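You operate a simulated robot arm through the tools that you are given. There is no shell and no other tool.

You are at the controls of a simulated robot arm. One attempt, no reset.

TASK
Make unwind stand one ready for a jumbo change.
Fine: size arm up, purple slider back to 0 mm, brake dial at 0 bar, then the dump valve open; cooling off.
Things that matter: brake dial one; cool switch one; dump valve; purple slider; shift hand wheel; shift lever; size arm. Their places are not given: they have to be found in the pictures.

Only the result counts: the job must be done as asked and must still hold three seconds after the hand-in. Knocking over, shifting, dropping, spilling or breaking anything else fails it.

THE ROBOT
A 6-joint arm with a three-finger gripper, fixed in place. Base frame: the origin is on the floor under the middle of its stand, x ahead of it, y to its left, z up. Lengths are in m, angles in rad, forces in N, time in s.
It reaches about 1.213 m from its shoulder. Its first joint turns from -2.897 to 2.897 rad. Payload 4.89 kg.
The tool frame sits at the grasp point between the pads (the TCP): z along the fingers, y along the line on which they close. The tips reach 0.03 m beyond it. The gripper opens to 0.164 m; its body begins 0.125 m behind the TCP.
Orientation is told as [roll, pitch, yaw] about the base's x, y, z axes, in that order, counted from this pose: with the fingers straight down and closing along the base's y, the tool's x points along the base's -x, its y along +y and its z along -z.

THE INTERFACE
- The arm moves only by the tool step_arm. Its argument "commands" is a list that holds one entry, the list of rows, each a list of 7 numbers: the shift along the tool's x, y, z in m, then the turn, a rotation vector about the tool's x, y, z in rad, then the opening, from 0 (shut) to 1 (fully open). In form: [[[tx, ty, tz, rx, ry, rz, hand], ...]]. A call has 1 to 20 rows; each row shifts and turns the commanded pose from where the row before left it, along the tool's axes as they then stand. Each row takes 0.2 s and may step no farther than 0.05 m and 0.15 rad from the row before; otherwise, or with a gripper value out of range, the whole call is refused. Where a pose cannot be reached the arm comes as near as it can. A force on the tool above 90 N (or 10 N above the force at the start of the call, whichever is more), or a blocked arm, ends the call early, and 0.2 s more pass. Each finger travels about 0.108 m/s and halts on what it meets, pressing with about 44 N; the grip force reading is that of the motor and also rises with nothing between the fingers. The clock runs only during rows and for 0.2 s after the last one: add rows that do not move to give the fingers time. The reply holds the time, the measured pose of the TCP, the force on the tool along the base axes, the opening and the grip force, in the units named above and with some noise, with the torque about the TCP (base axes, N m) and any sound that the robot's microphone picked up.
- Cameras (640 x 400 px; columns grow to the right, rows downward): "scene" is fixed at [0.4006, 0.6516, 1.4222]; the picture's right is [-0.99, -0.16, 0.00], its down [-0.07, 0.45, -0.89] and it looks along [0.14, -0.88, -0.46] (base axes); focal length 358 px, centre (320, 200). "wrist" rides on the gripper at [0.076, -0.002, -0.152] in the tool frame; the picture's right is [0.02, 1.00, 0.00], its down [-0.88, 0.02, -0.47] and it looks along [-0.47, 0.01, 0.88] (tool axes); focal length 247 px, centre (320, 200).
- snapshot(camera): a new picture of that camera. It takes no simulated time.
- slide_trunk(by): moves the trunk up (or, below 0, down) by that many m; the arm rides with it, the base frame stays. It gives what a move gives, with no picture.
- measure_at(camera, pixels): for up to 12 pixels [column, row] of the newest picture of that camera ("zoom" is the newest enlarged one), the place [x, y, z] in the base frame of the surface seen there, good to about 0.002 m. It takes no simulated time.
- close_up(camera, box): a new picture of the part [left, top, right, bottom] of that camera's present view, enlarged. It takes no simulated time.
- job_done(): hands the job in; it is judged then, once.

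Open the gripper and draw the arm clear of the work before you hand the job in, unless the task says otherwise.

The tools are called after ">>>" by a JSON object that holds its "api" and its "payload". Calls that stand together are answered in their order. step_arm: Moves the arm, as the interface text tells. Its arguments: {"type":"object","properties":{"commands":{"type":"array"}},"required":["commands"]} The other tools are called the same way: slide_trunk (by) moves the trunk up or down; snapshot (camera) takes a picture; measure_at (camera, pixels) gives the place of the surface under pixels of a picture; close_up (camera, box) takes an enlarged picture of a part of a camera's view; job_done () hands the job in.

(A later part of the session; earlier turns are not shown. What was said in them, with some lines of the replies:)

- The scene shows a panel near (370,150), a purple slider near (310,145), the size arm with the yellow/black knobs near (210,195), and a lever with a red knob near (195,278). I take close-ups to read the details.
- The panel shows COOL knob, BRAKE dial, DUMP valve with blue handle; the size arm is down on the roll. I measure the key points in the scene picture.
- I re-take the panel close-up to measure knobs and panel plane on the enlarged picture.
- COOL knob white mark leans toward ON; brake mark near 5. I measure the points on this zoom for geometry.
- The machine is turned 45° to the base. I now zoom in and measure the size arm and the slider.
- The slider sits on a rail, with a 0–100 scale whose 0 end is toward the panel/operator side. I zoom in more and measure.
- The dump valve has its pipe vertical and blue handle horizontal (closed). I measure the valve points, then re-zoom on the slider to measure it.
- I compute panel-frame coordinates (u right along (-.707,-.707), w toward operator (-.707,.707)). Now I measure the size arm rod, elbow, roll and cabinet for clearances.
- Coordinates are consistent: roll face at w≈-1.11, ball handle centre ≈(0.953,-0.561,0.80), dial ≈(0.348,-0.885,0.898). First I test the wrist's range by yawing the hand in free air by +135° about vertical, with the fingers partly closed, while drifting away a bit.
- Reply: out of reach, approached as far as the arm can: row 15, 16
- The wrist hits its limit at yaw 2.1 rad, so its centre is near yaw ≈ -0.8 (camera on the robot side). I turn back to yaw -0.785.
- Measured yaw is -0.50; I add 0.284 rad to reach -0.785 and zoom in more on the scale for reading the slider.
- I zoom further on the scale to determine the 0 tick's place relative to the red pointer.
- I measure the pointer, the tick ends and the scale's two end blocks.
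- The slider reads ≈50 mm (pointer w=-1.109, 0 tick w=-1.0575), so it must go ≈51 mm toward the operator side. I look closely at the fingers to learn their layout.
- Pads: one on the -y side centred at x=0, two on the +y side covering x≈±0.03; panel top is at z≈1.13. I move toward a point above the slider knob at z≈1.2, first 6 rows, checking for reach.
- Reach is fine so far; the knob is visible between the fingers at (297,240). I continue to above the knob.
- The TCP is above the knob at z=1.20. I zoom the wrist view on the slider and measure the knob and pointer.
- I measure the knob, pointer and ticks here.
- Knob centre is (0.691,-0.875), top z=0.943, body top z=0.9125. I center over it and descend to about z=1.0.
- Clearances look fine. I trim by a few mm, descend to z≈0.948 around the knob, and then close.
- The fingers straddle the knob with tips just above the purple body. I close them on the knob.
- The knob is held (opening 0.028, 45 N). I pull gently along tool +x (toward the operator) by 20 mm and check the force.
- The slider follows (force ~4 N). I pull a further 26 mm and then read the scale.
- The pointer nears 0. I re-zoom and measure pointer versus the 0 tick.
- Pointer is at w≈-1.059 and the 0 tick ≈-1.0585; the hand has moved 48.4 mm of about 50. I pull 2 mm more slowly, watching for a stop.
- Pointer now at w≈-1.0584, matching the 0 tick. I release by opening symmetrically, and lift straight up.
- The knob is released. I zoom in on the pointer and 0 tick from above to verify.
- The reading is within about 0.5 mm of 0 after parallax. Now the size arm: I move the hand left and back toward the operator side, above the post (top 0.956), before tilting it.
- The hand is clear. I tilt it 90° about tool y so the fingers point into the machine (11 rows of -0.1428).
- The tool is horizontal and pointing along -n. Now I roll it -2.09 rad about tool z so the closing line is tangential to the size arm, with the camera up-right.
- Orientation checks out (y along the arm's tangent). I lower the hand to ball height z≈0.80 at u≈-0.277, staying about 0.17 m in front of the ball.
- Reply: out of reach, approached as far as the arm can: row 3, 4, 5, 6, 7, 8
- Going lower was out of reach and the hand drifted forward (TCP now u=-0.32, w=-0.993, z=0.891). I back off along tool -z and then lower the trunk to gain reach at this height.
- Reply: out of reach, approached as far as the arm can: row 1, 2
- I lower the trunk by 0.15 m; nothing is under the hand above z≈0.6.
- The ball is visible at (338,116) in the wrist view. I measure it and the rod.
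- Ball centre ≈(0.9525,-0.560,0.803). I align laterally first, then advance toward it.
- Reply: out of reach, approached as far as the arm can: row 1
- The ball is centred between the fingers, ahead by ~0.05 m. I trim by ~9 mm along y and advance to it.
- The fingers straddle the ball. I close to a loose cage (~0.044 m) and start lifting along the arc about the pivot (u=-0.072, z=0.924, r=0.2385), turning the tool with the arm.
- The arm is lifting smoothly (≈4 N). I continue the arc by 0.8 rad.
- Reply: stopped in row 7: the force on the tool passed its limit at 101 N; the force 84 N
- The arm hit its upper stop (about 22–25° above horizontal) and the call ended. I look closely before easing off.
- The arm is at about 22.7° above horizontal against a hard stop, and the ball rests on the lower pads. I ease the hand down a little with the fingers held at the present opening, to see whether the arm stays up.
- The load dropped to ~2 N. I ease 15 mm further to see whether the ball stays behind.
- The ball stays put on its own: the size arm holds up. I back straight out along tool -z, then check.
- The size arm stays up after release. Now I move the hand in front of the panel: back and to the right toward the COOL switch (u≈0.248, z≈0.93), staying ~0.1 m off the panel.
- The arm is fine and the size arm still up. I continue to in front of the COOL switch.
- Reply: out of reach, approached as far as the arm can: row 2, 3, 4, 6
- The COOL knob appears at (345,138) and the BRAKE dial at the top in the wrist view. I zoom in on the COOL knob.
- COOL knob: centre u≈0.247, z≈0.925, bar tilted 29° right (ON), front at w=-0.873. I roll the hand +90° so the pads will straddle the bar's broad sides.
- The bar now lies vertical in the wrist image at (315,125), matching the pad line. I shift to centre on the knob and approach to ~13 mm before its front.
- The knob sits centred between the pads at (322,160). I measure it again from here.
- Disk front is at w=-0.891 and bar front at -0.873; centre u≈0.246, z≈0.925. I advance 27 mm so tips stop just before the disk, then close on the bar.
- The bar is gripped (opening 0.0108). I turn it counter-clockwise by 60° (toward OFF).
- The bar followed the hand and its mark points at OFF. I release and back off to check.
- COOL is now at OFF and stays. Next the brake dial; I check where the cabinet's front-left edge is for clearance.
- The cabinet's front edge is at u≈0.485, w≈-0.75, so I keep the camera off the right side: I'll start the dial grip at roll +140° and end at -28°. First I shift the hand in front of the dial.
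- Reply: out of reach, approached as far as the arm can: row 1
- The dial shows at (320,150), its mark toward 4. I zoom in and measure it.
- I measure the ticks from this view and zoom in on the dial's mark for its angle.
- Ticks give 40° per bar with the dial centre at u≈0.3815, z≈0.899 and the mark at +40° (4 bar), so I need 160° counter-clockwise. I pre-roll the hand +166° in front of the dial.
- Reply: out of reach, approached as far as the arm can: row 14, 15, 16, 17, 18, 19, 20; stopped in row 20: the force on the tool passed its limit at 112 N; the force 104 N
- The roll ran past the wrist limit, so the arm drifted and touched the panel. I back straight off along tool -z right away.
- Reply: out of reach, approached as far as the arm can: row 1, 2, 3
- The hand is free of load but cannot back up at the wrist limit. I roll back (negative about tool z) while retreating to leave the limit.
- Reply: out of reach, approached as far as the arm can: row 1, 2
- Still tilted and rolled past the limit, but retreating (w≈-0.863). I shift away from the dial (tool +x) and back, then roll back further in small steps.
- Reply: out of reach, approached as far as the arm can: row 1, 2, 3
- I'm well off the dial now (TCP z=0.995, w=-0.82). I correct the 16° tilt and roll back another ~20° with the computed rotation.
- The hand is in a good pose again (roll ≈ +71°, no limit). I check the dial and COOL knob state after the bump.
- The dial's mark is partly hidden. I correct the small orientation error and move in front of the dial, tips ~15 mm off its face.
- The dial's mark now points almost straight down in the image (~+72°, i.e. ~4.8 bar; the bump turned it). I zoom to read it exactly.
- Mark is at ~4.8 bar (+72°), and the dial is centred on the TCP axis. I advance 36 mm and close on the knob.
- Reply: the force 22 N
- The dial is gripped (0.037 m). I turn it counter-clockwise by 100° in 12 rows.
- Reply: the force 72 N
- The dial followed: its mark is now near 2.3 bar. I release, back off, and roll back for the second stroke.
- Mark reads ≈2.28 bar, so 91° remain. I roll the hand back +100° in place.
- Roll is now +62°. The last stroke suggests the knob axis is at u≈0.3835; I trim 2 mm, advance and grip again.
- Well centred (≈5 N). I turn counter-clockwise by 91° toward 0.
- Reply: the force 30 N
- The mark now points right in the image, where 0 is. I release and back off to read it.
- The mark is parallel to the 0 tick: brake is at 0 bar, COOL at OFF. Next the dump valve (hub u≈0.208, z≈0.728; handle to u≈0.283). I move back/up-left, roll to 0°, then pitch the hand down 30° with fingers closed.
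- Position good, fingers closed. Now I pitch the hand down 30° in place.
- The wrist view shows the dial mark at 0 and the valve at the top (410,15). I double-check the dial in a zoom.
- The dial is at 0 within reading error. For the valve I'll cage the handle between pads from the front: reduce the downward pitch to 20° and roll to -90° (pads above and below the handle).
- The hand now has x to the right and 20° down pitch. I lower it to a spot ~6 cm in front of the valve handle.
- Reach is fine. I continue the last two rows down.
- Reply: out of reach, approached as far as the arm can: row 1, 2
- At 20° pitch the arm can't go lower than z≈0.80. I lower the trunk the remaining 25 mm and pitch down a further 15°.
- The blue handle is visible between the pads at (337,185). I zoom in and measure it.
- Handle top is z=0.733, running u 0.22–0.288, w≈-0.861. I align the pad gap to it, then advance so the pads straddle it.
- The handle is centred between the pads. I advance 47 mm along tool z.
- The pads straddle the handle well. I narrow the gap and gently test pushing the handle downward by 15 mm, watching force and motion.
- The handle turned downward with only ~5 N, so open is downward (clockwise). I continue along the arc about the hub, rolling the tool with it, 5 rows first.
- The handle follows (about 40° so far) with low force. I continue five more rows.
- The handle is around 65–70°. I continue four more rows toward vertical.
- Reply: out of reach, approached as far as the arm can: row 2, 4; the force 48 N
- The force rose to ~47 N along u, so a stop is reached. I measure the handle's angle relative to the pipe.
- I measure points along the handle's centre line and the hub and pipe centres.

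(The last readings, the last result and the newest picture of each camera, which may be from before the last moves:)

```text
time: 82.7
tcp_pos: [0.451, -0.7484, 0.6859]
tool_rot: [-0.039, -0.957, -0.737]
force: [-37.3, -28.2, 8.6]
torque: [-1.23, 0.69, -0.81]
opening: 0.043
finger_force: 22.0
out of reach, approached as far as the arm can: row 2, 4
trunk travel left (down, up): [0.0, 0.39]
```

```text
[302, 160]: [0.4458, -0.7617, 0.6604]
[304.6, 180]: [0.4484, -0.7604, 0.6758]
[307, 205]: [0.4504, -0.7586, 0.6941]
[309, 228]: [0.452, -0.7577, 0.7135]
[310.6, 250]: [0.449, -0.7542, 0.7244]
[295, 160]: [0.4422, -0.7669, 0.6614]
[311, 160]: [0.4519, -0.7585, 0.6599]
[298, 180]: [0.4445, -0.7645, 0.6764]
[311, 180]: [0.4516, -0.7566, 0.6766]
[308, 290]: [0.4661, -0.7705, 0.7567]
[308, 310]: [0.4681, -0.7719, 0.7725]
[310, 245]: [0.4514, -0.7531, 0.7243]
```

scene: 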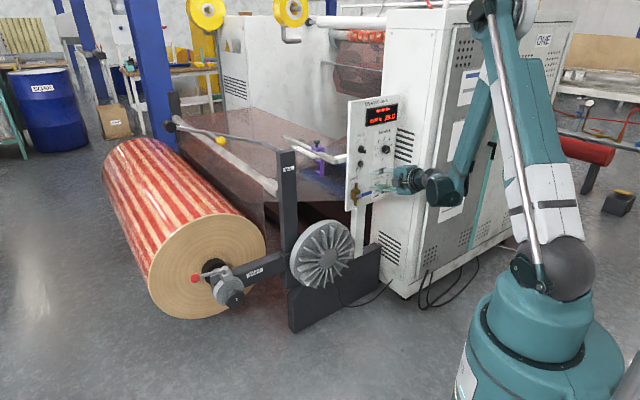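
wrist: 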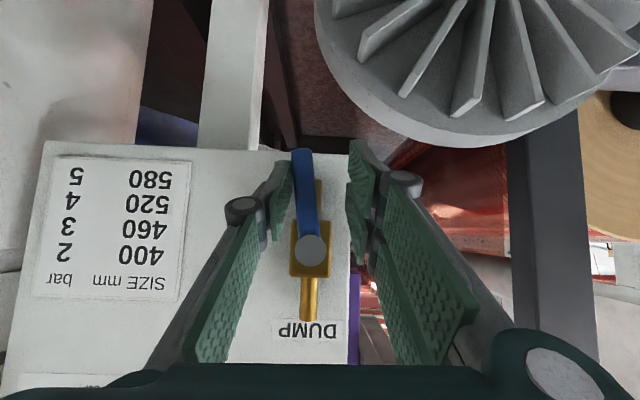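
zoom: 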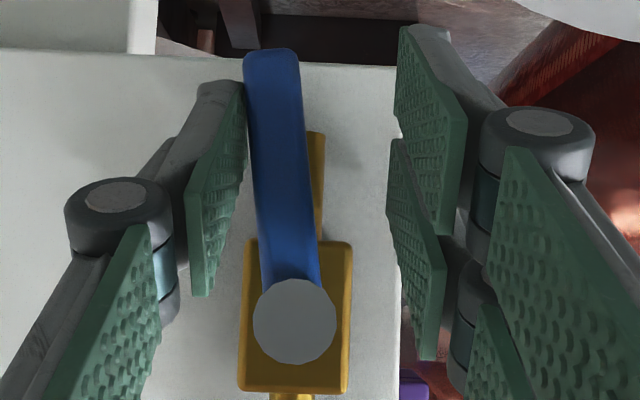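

The handle stands ≈7° short of vertical yet firmly stopped. I unload by shifting the hand right, open, and look again before deciding.

>>> {"api": "step_arm", "payload": {"commands": [[[0, -0.004, 0, 0, 0, 0, 0.27], [0, -0.004, 0, 0, 0, 0, 0.3], [0, 0, 0, 0, 0, 0, 0.3]]]}}

>>> {"api": "snapshot", "payload": {"camera": "wrist"}}

>>> {"api": "close_up", "payload": {"camera": "wrist", "box": [270, 130, 370, 280]}}

```text
time: 83.5
tcp_pos: [0.4472, -0.7521, 0.6852]
tool_rot: [-0.042, -0.96, -0.732]
force: [0.3, -0.4, -0.6]
torque: [0.01, 0.0, 0.02]
opening: 0.0491
finger_force: 0.1
trunk travel left (down, up): [0.0, 0.39]
```

```text
taken
```

wrist: 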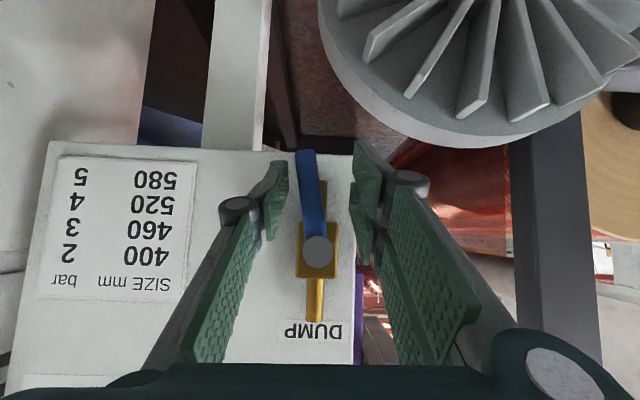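

```text
2.67 times, centred on (320, 205) of wrist
```

zoom: 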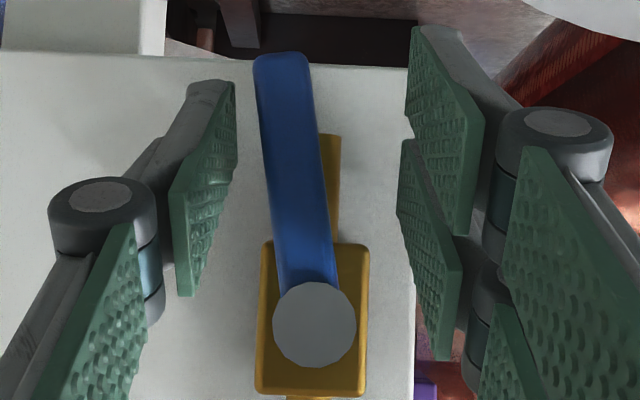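

The handle stays put. I measure its centre line again without load.

>>> {"api": "measure_at", "payload": {"camera": "wrist", "pixels": [[306.3, 157], [309, 180], [312.5, 205], [315.9, 230], [317.7, 251], [300, 157], [313, 157], [314, 295], [314, 312], [317.7, 245], [303, 180], [316, 180]]}}

```text
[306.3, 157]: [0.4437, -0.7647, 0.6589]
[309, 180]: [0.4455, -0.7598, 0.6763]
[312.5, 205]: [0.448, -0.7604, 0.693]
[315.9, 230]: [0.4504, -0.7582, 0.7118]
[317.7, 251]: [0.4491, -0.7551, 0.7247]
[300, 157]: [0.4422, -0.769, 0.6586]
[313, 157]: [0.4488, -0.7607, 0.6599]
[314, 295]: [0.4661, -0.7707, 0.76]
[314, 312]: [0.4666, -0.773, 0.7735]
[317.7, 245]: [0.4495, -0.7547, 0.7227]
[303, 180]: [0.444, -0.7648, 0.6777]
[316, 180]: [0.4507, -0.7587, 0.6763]
```

Unloaded it reads ~80.5° (83° under 47 N), which looks like a limit near 1.4 rad. I push once more gently in small steps to confirm that it is the end stop.

>>> {"api": "step_arm", "payload": {"commands": [[[0, 0.004, 0, 0, 0, 0, 0.2], [0, 0.004, 0, 0, 0, 0, 0.2], [0, 0.002, 0, 0, 0, 0, 0.2], [0, 0.0, 0, 0, 0, 0, 0.2]]]}}

>>> {"api": "close_up", "payload": {"camera": "wrist", "box": [270, 130, 370, 280]}}

```text
time: 84.5
tcp_pos: [0.4538, -0.7457, 0.6856]
tool_rot: [-0.039, -0.958, -0.735]
force: [-32.4, -26.2, -6.6]
torque: [-0.43, 0.86, -0.74]
opening: 0.0494
finger_force: 20.6
trunk travel left (down, up): [0.0, 0.39]
```

```text
2.67 times, centred on (320, 205) of wrist
```

zoom: 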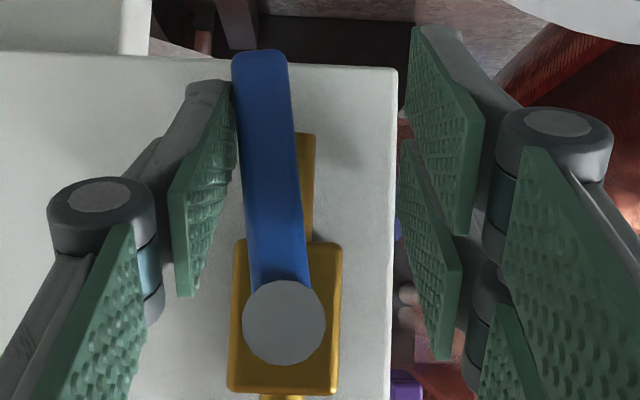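

Pushing with 41 N does not move it: the handle is at its end stop, valve open. I unload, open a bit and retreat along tool -z.

>>> {"api": "step_arm", "payload": {"commands": [[[0, -0.005, 0, 0, 0, 0, 0.32], [0, -0.004, 0, 0, 0, 0, 0.35], [0, 0, 0, 0, 0, 0, 0.35], [0, 0, -0.015, 0, 0, 0, 0.35], [0, 0, -0.02, 0, 0, 0, 0.35], [0, 0, -0.02, 0, 0, 0, 0.35]]]}}

>>> {"api": "snapshot", "payload": {"camera": "wrist"}}

>>> {"api": "snapshot", "payload": {"camera": "scene"}}

```text
time: 85.9
tcp_pos: [0.4153, -0.7193, 0.7183]
tool_rot: [-0.04, -0.957, -0.736]
force: [0.4, -0.6, -0.7]
torque: [0.0, 0.01, 0.02]
opening: 0.0574
finger_force: 0.1
trunk travel left (down, up): [0.0, 0.39]
```

```text
taken
```

wrist: 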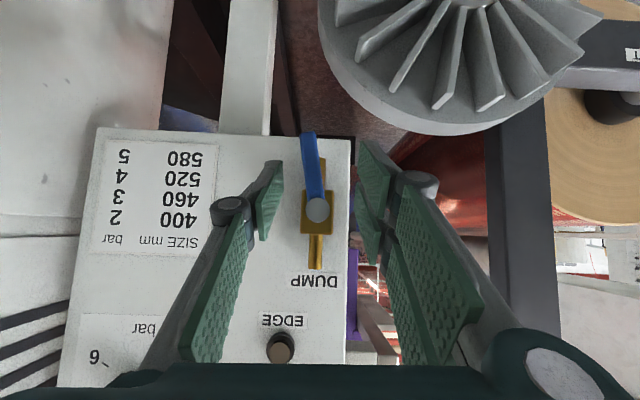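

```text
taken
```

scene: 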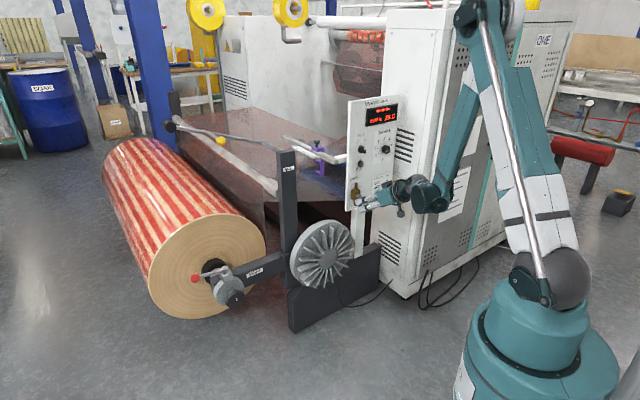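

Now I raise the trunk to lift the hand clear in front of the panel.

>>> {"api": "slide_trunk", "payload": {"by": 0.175}}

>>> {"api": "step_arm", "payload": {"commands": [[[0, 0, -0.03, 0, 0, 0, 0.35], [-0.02, 0, -0.03, 0, 0, 0, 0.35], [-0.03, 0, -0.02, 0, 0, 0, 0.35], [-0.03, 0, -0.02, 0, 0, 0, 0.35]]]}}

>>> {"api": "snapshot", "payload": {"camera": "scene"}}

>>> {"api": "snapshot", "payload": {"camera": "wrist"}}

```text
time: 87.8
tcp_pos: [0.4167, -0.7204, 0.8917]
tool_rot: [-0.039, -0.956, -0.734]
force: [-0.2, -0.1, -0.6]
torque: [0.0, 0.0, 0.04]
opening: 0.0572
finger_force: 0.1
trunk travel left (down, up): [-0.175, 0.215]
```

```text
time: 88.8
tcp_pos: [0.3909, -0.6957, 1.0145]
tool_rot: [-0.042, -0.957, -0.733]
force: [0.6, -0.7, -0.2]
torque: [0.06, 0.0, 0.09]
opening: 0.0574
finger_force: 0.1
trunk travel left (down, up): [-0.175, 0.215]
```

```text
taken
```

scene: 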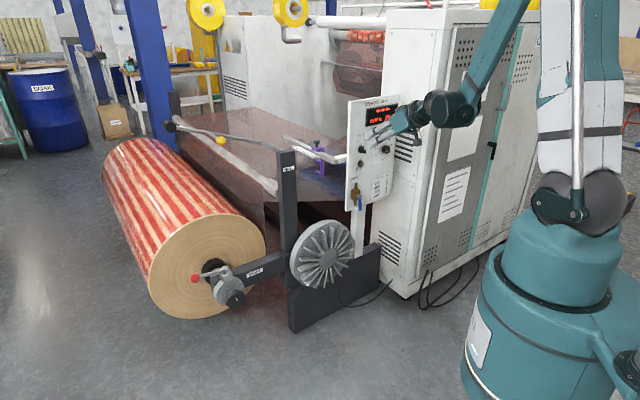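

```text
taken
```

wrist: 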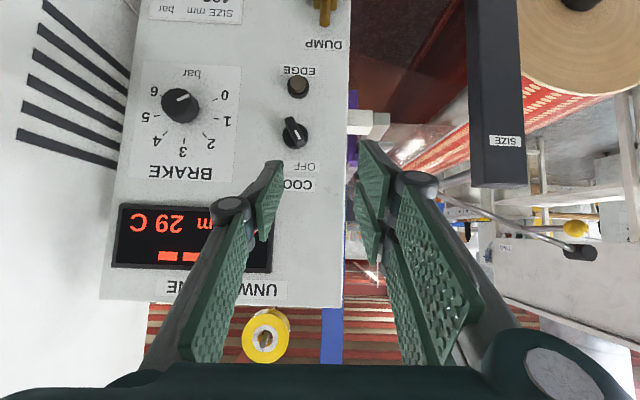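

The hand is clear. I verify all controls with close-ups: dial and COOL (wrist), valve, slider and size arm (scene).

>>> {"api": "close_up", "payload": {"camera": "wrist", "box": [130, 50, 330, 190]}}

>>> {"api": "close_up", "payload": {"camera": "scene", "box": [336, 125, 404, 215]}}

>>> {"api": "close_up", "payload": {"camera": "scene", "box": [302, 146, 320, 159]}}

>>> {"api": "close_up", "payload": {"camera": "scene", "box": [150, 100, 310, 200]}}

```text
2.86 times, centred on (230, 120) of wrist
```

zoom: 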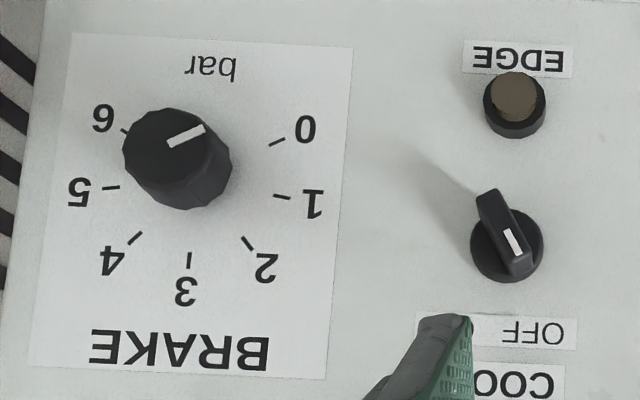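

```text
4.44 times, centred on (370, 170) of scene
```

zoom: 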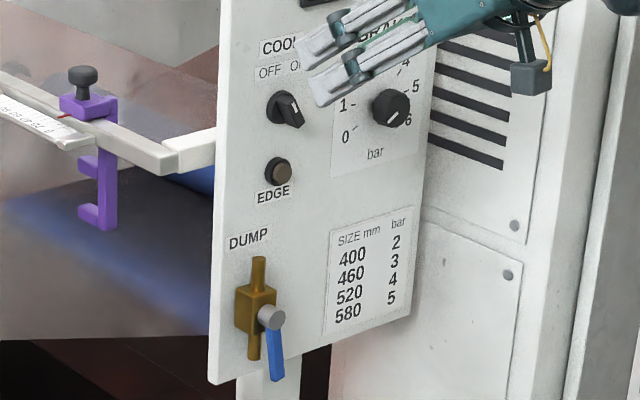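

```text
16.00 times, centred on (311, 152) of scene
```

zoom: 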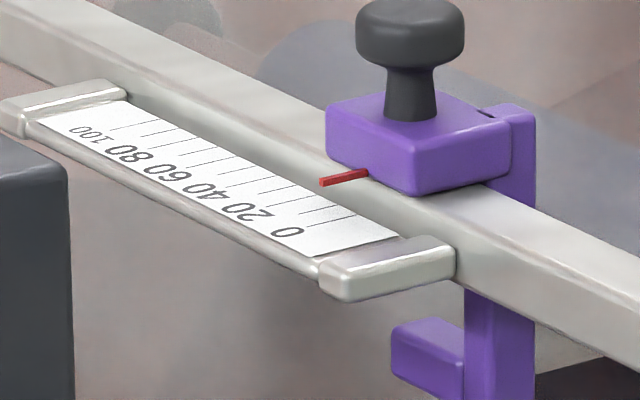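

```text
4.00 times, centred on (230, 150) of scene
```

zoom: 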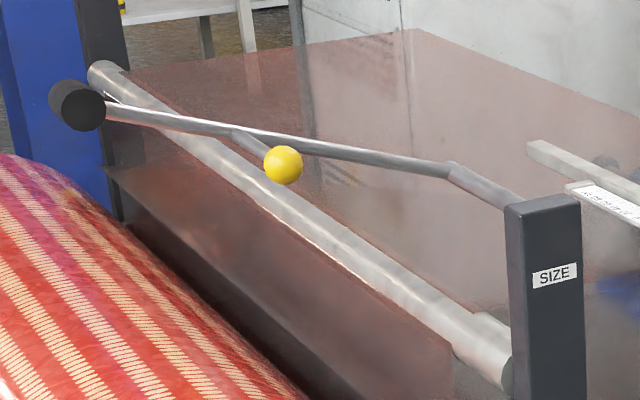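

Valve down, COOL OFF, slider at 0, size arm up. I check the dial's angle more exactly with a tighter zoom.

>>> {"api": "close_up", "payload": {"camera": "wrist", "box": [155, 75, 235, 135]}}

>>> {"api": "close_up", "payload": {"camera": "scene", "box": [372, 136, 404, 162]}}

```text
6.67 times, centred on (195, 105) of wrist
```

zoom: 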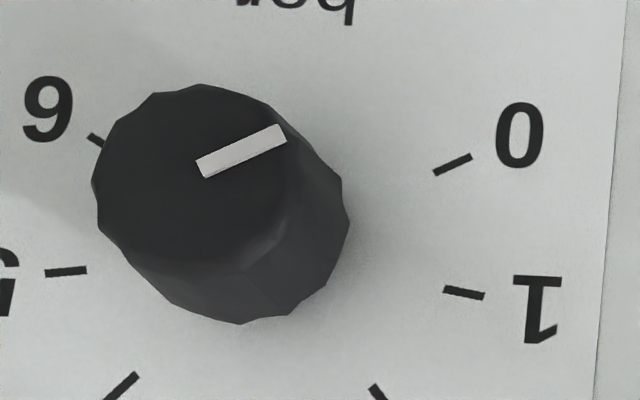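

```text
15.38 times, centred on (388, 149) of scene
```

zoom: 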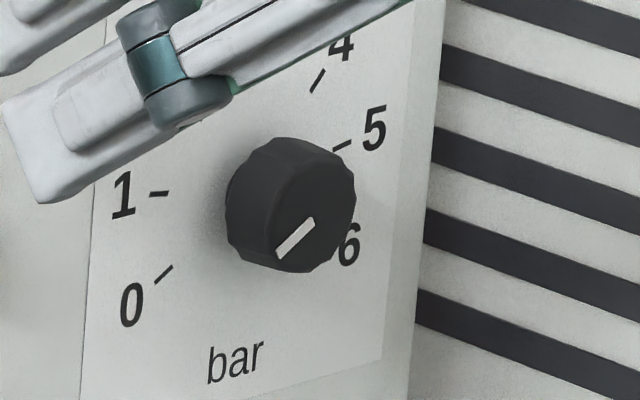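

The mark is parallel to the 0 tick within ~1°. I open the gripper and draw the arm farther away from the panel before handing in.

>>> {"api": "step_arm", "payload": {"commands": [[[-0.03, 0, -0.03, 0, 0, 0, 0.5], [-0.03, 0, -0.03, 0, 0, 0, 0.7], [-0.03, 0, -0.03, 0, 0, 0, 0.9], [-0.03, 0, -0.03, 0, 0, 0, 1.0], [0, 0, 0, 0, 0, 0, 1.0], [0, 0, 0, 0, 0, 0, 1.0], [0, 0, 0, 0, 0, 0, 1.0], [0, 0, 0, 0, 0, 0, 1.0]]]}}

>>> {"api": "snapshot", "payload": {"camera": "scene"}}

>>> {"api": "close_up", "payload": {"camera": "scene", "box": [160, 90, 420, 320]}}

```text
time: 90.7
tcp_pos: [0.3757, -0.6726, 1.1837]
tool_rot: [-0.04, -0.955, -0.733]
force: [-0.9, 0.5, -0.3]
torque: [0.02, 0.0, 0.03]
opening: 0.1641
finger_force: 0.1
trunk travel left (down, up): [-0.175, 0.215]
```

```text
taken
```

scene: 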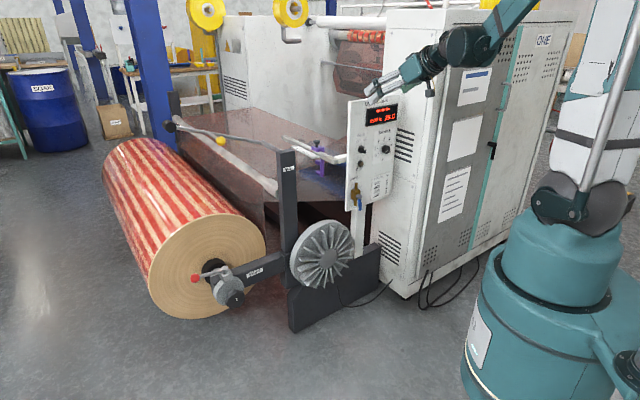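

```text
1.74 times, centred on (290, 205) of scene
```

zoom: 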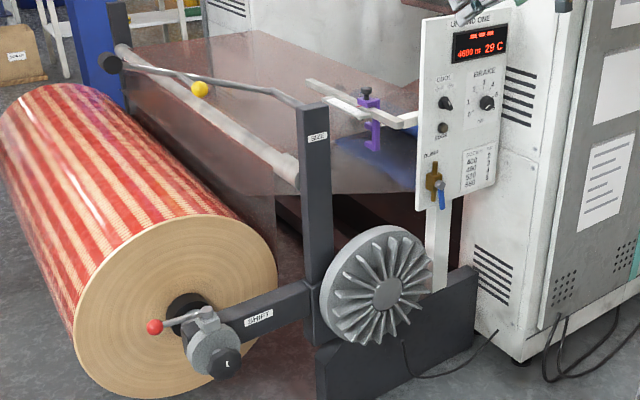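

All five settings appear right and the shift lever and wheel are untouched. One last unobstructed look at the panel from the scene camera.

>>> {"api": "close_up", "payload": {"camera": "scene", "box": [340, 125, 404, 165]}}

>>> {"api": "close_up", "payload": {"camera": "scene", "box": [336, 165, 400, 215]}}

```text
10.00 times, centred on (372, 145) of scene
```

zoom: 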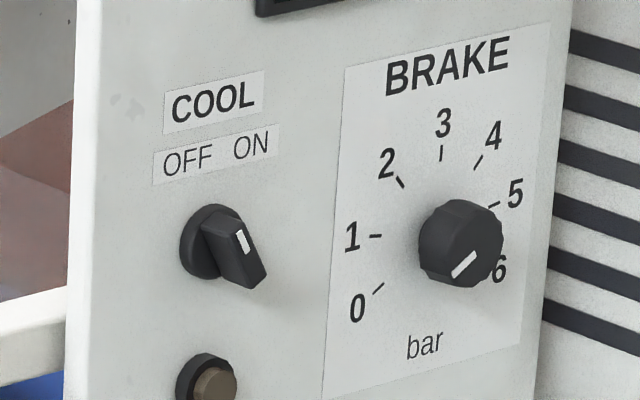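

```text
8.00 times, centred on (368, 190) of scene
```

zoom: 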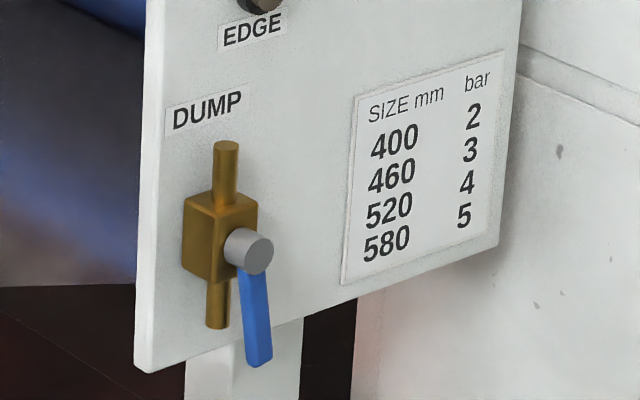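

The final close-ups show COOL at OFF, the brake mark in line with 0 bar and the dump handle down at its stop. The slider is at 0 mm, the size arm is up, and the gripper is open and clear, so I hand the job in.

>>> {"api": "job_done", "payload": {}}

```text
The job is handed in.
```

I set all five controls and handed the job in. The hand-in was accepted, but no verdict came back.

| Control | Final state |
|---|---|
| Size arm | Up against its upper stop (about 23° above horizontal). It stayed up after I let go. |
| Purple slider | At 0 mm, within about 0.5 mm. |
| Brake dial | At 0 bar, mark parallel to the 0 tick. |
| Dump valve | Open, turned after the brake was at 0. The handle points down and rests on its end stop, about 10° short of vertical. |
| Cooling | Switch at OFF. |

- **Hard contacts:** While I was lining up for the brake dial, the hand hit a joint limit, drifted and pressed on the panel (112 N at the stop). That turned the dial from 4 to about 4.8 bar before I brought it down to 0. Lifting the size arm also peaked at 101 N against its stop. I saw no damage or shifted parts afterwards.
- **Not touched:** The shift lever and shift hand wheel were left as they were.

The gripper is open and drawn clear of the panel.
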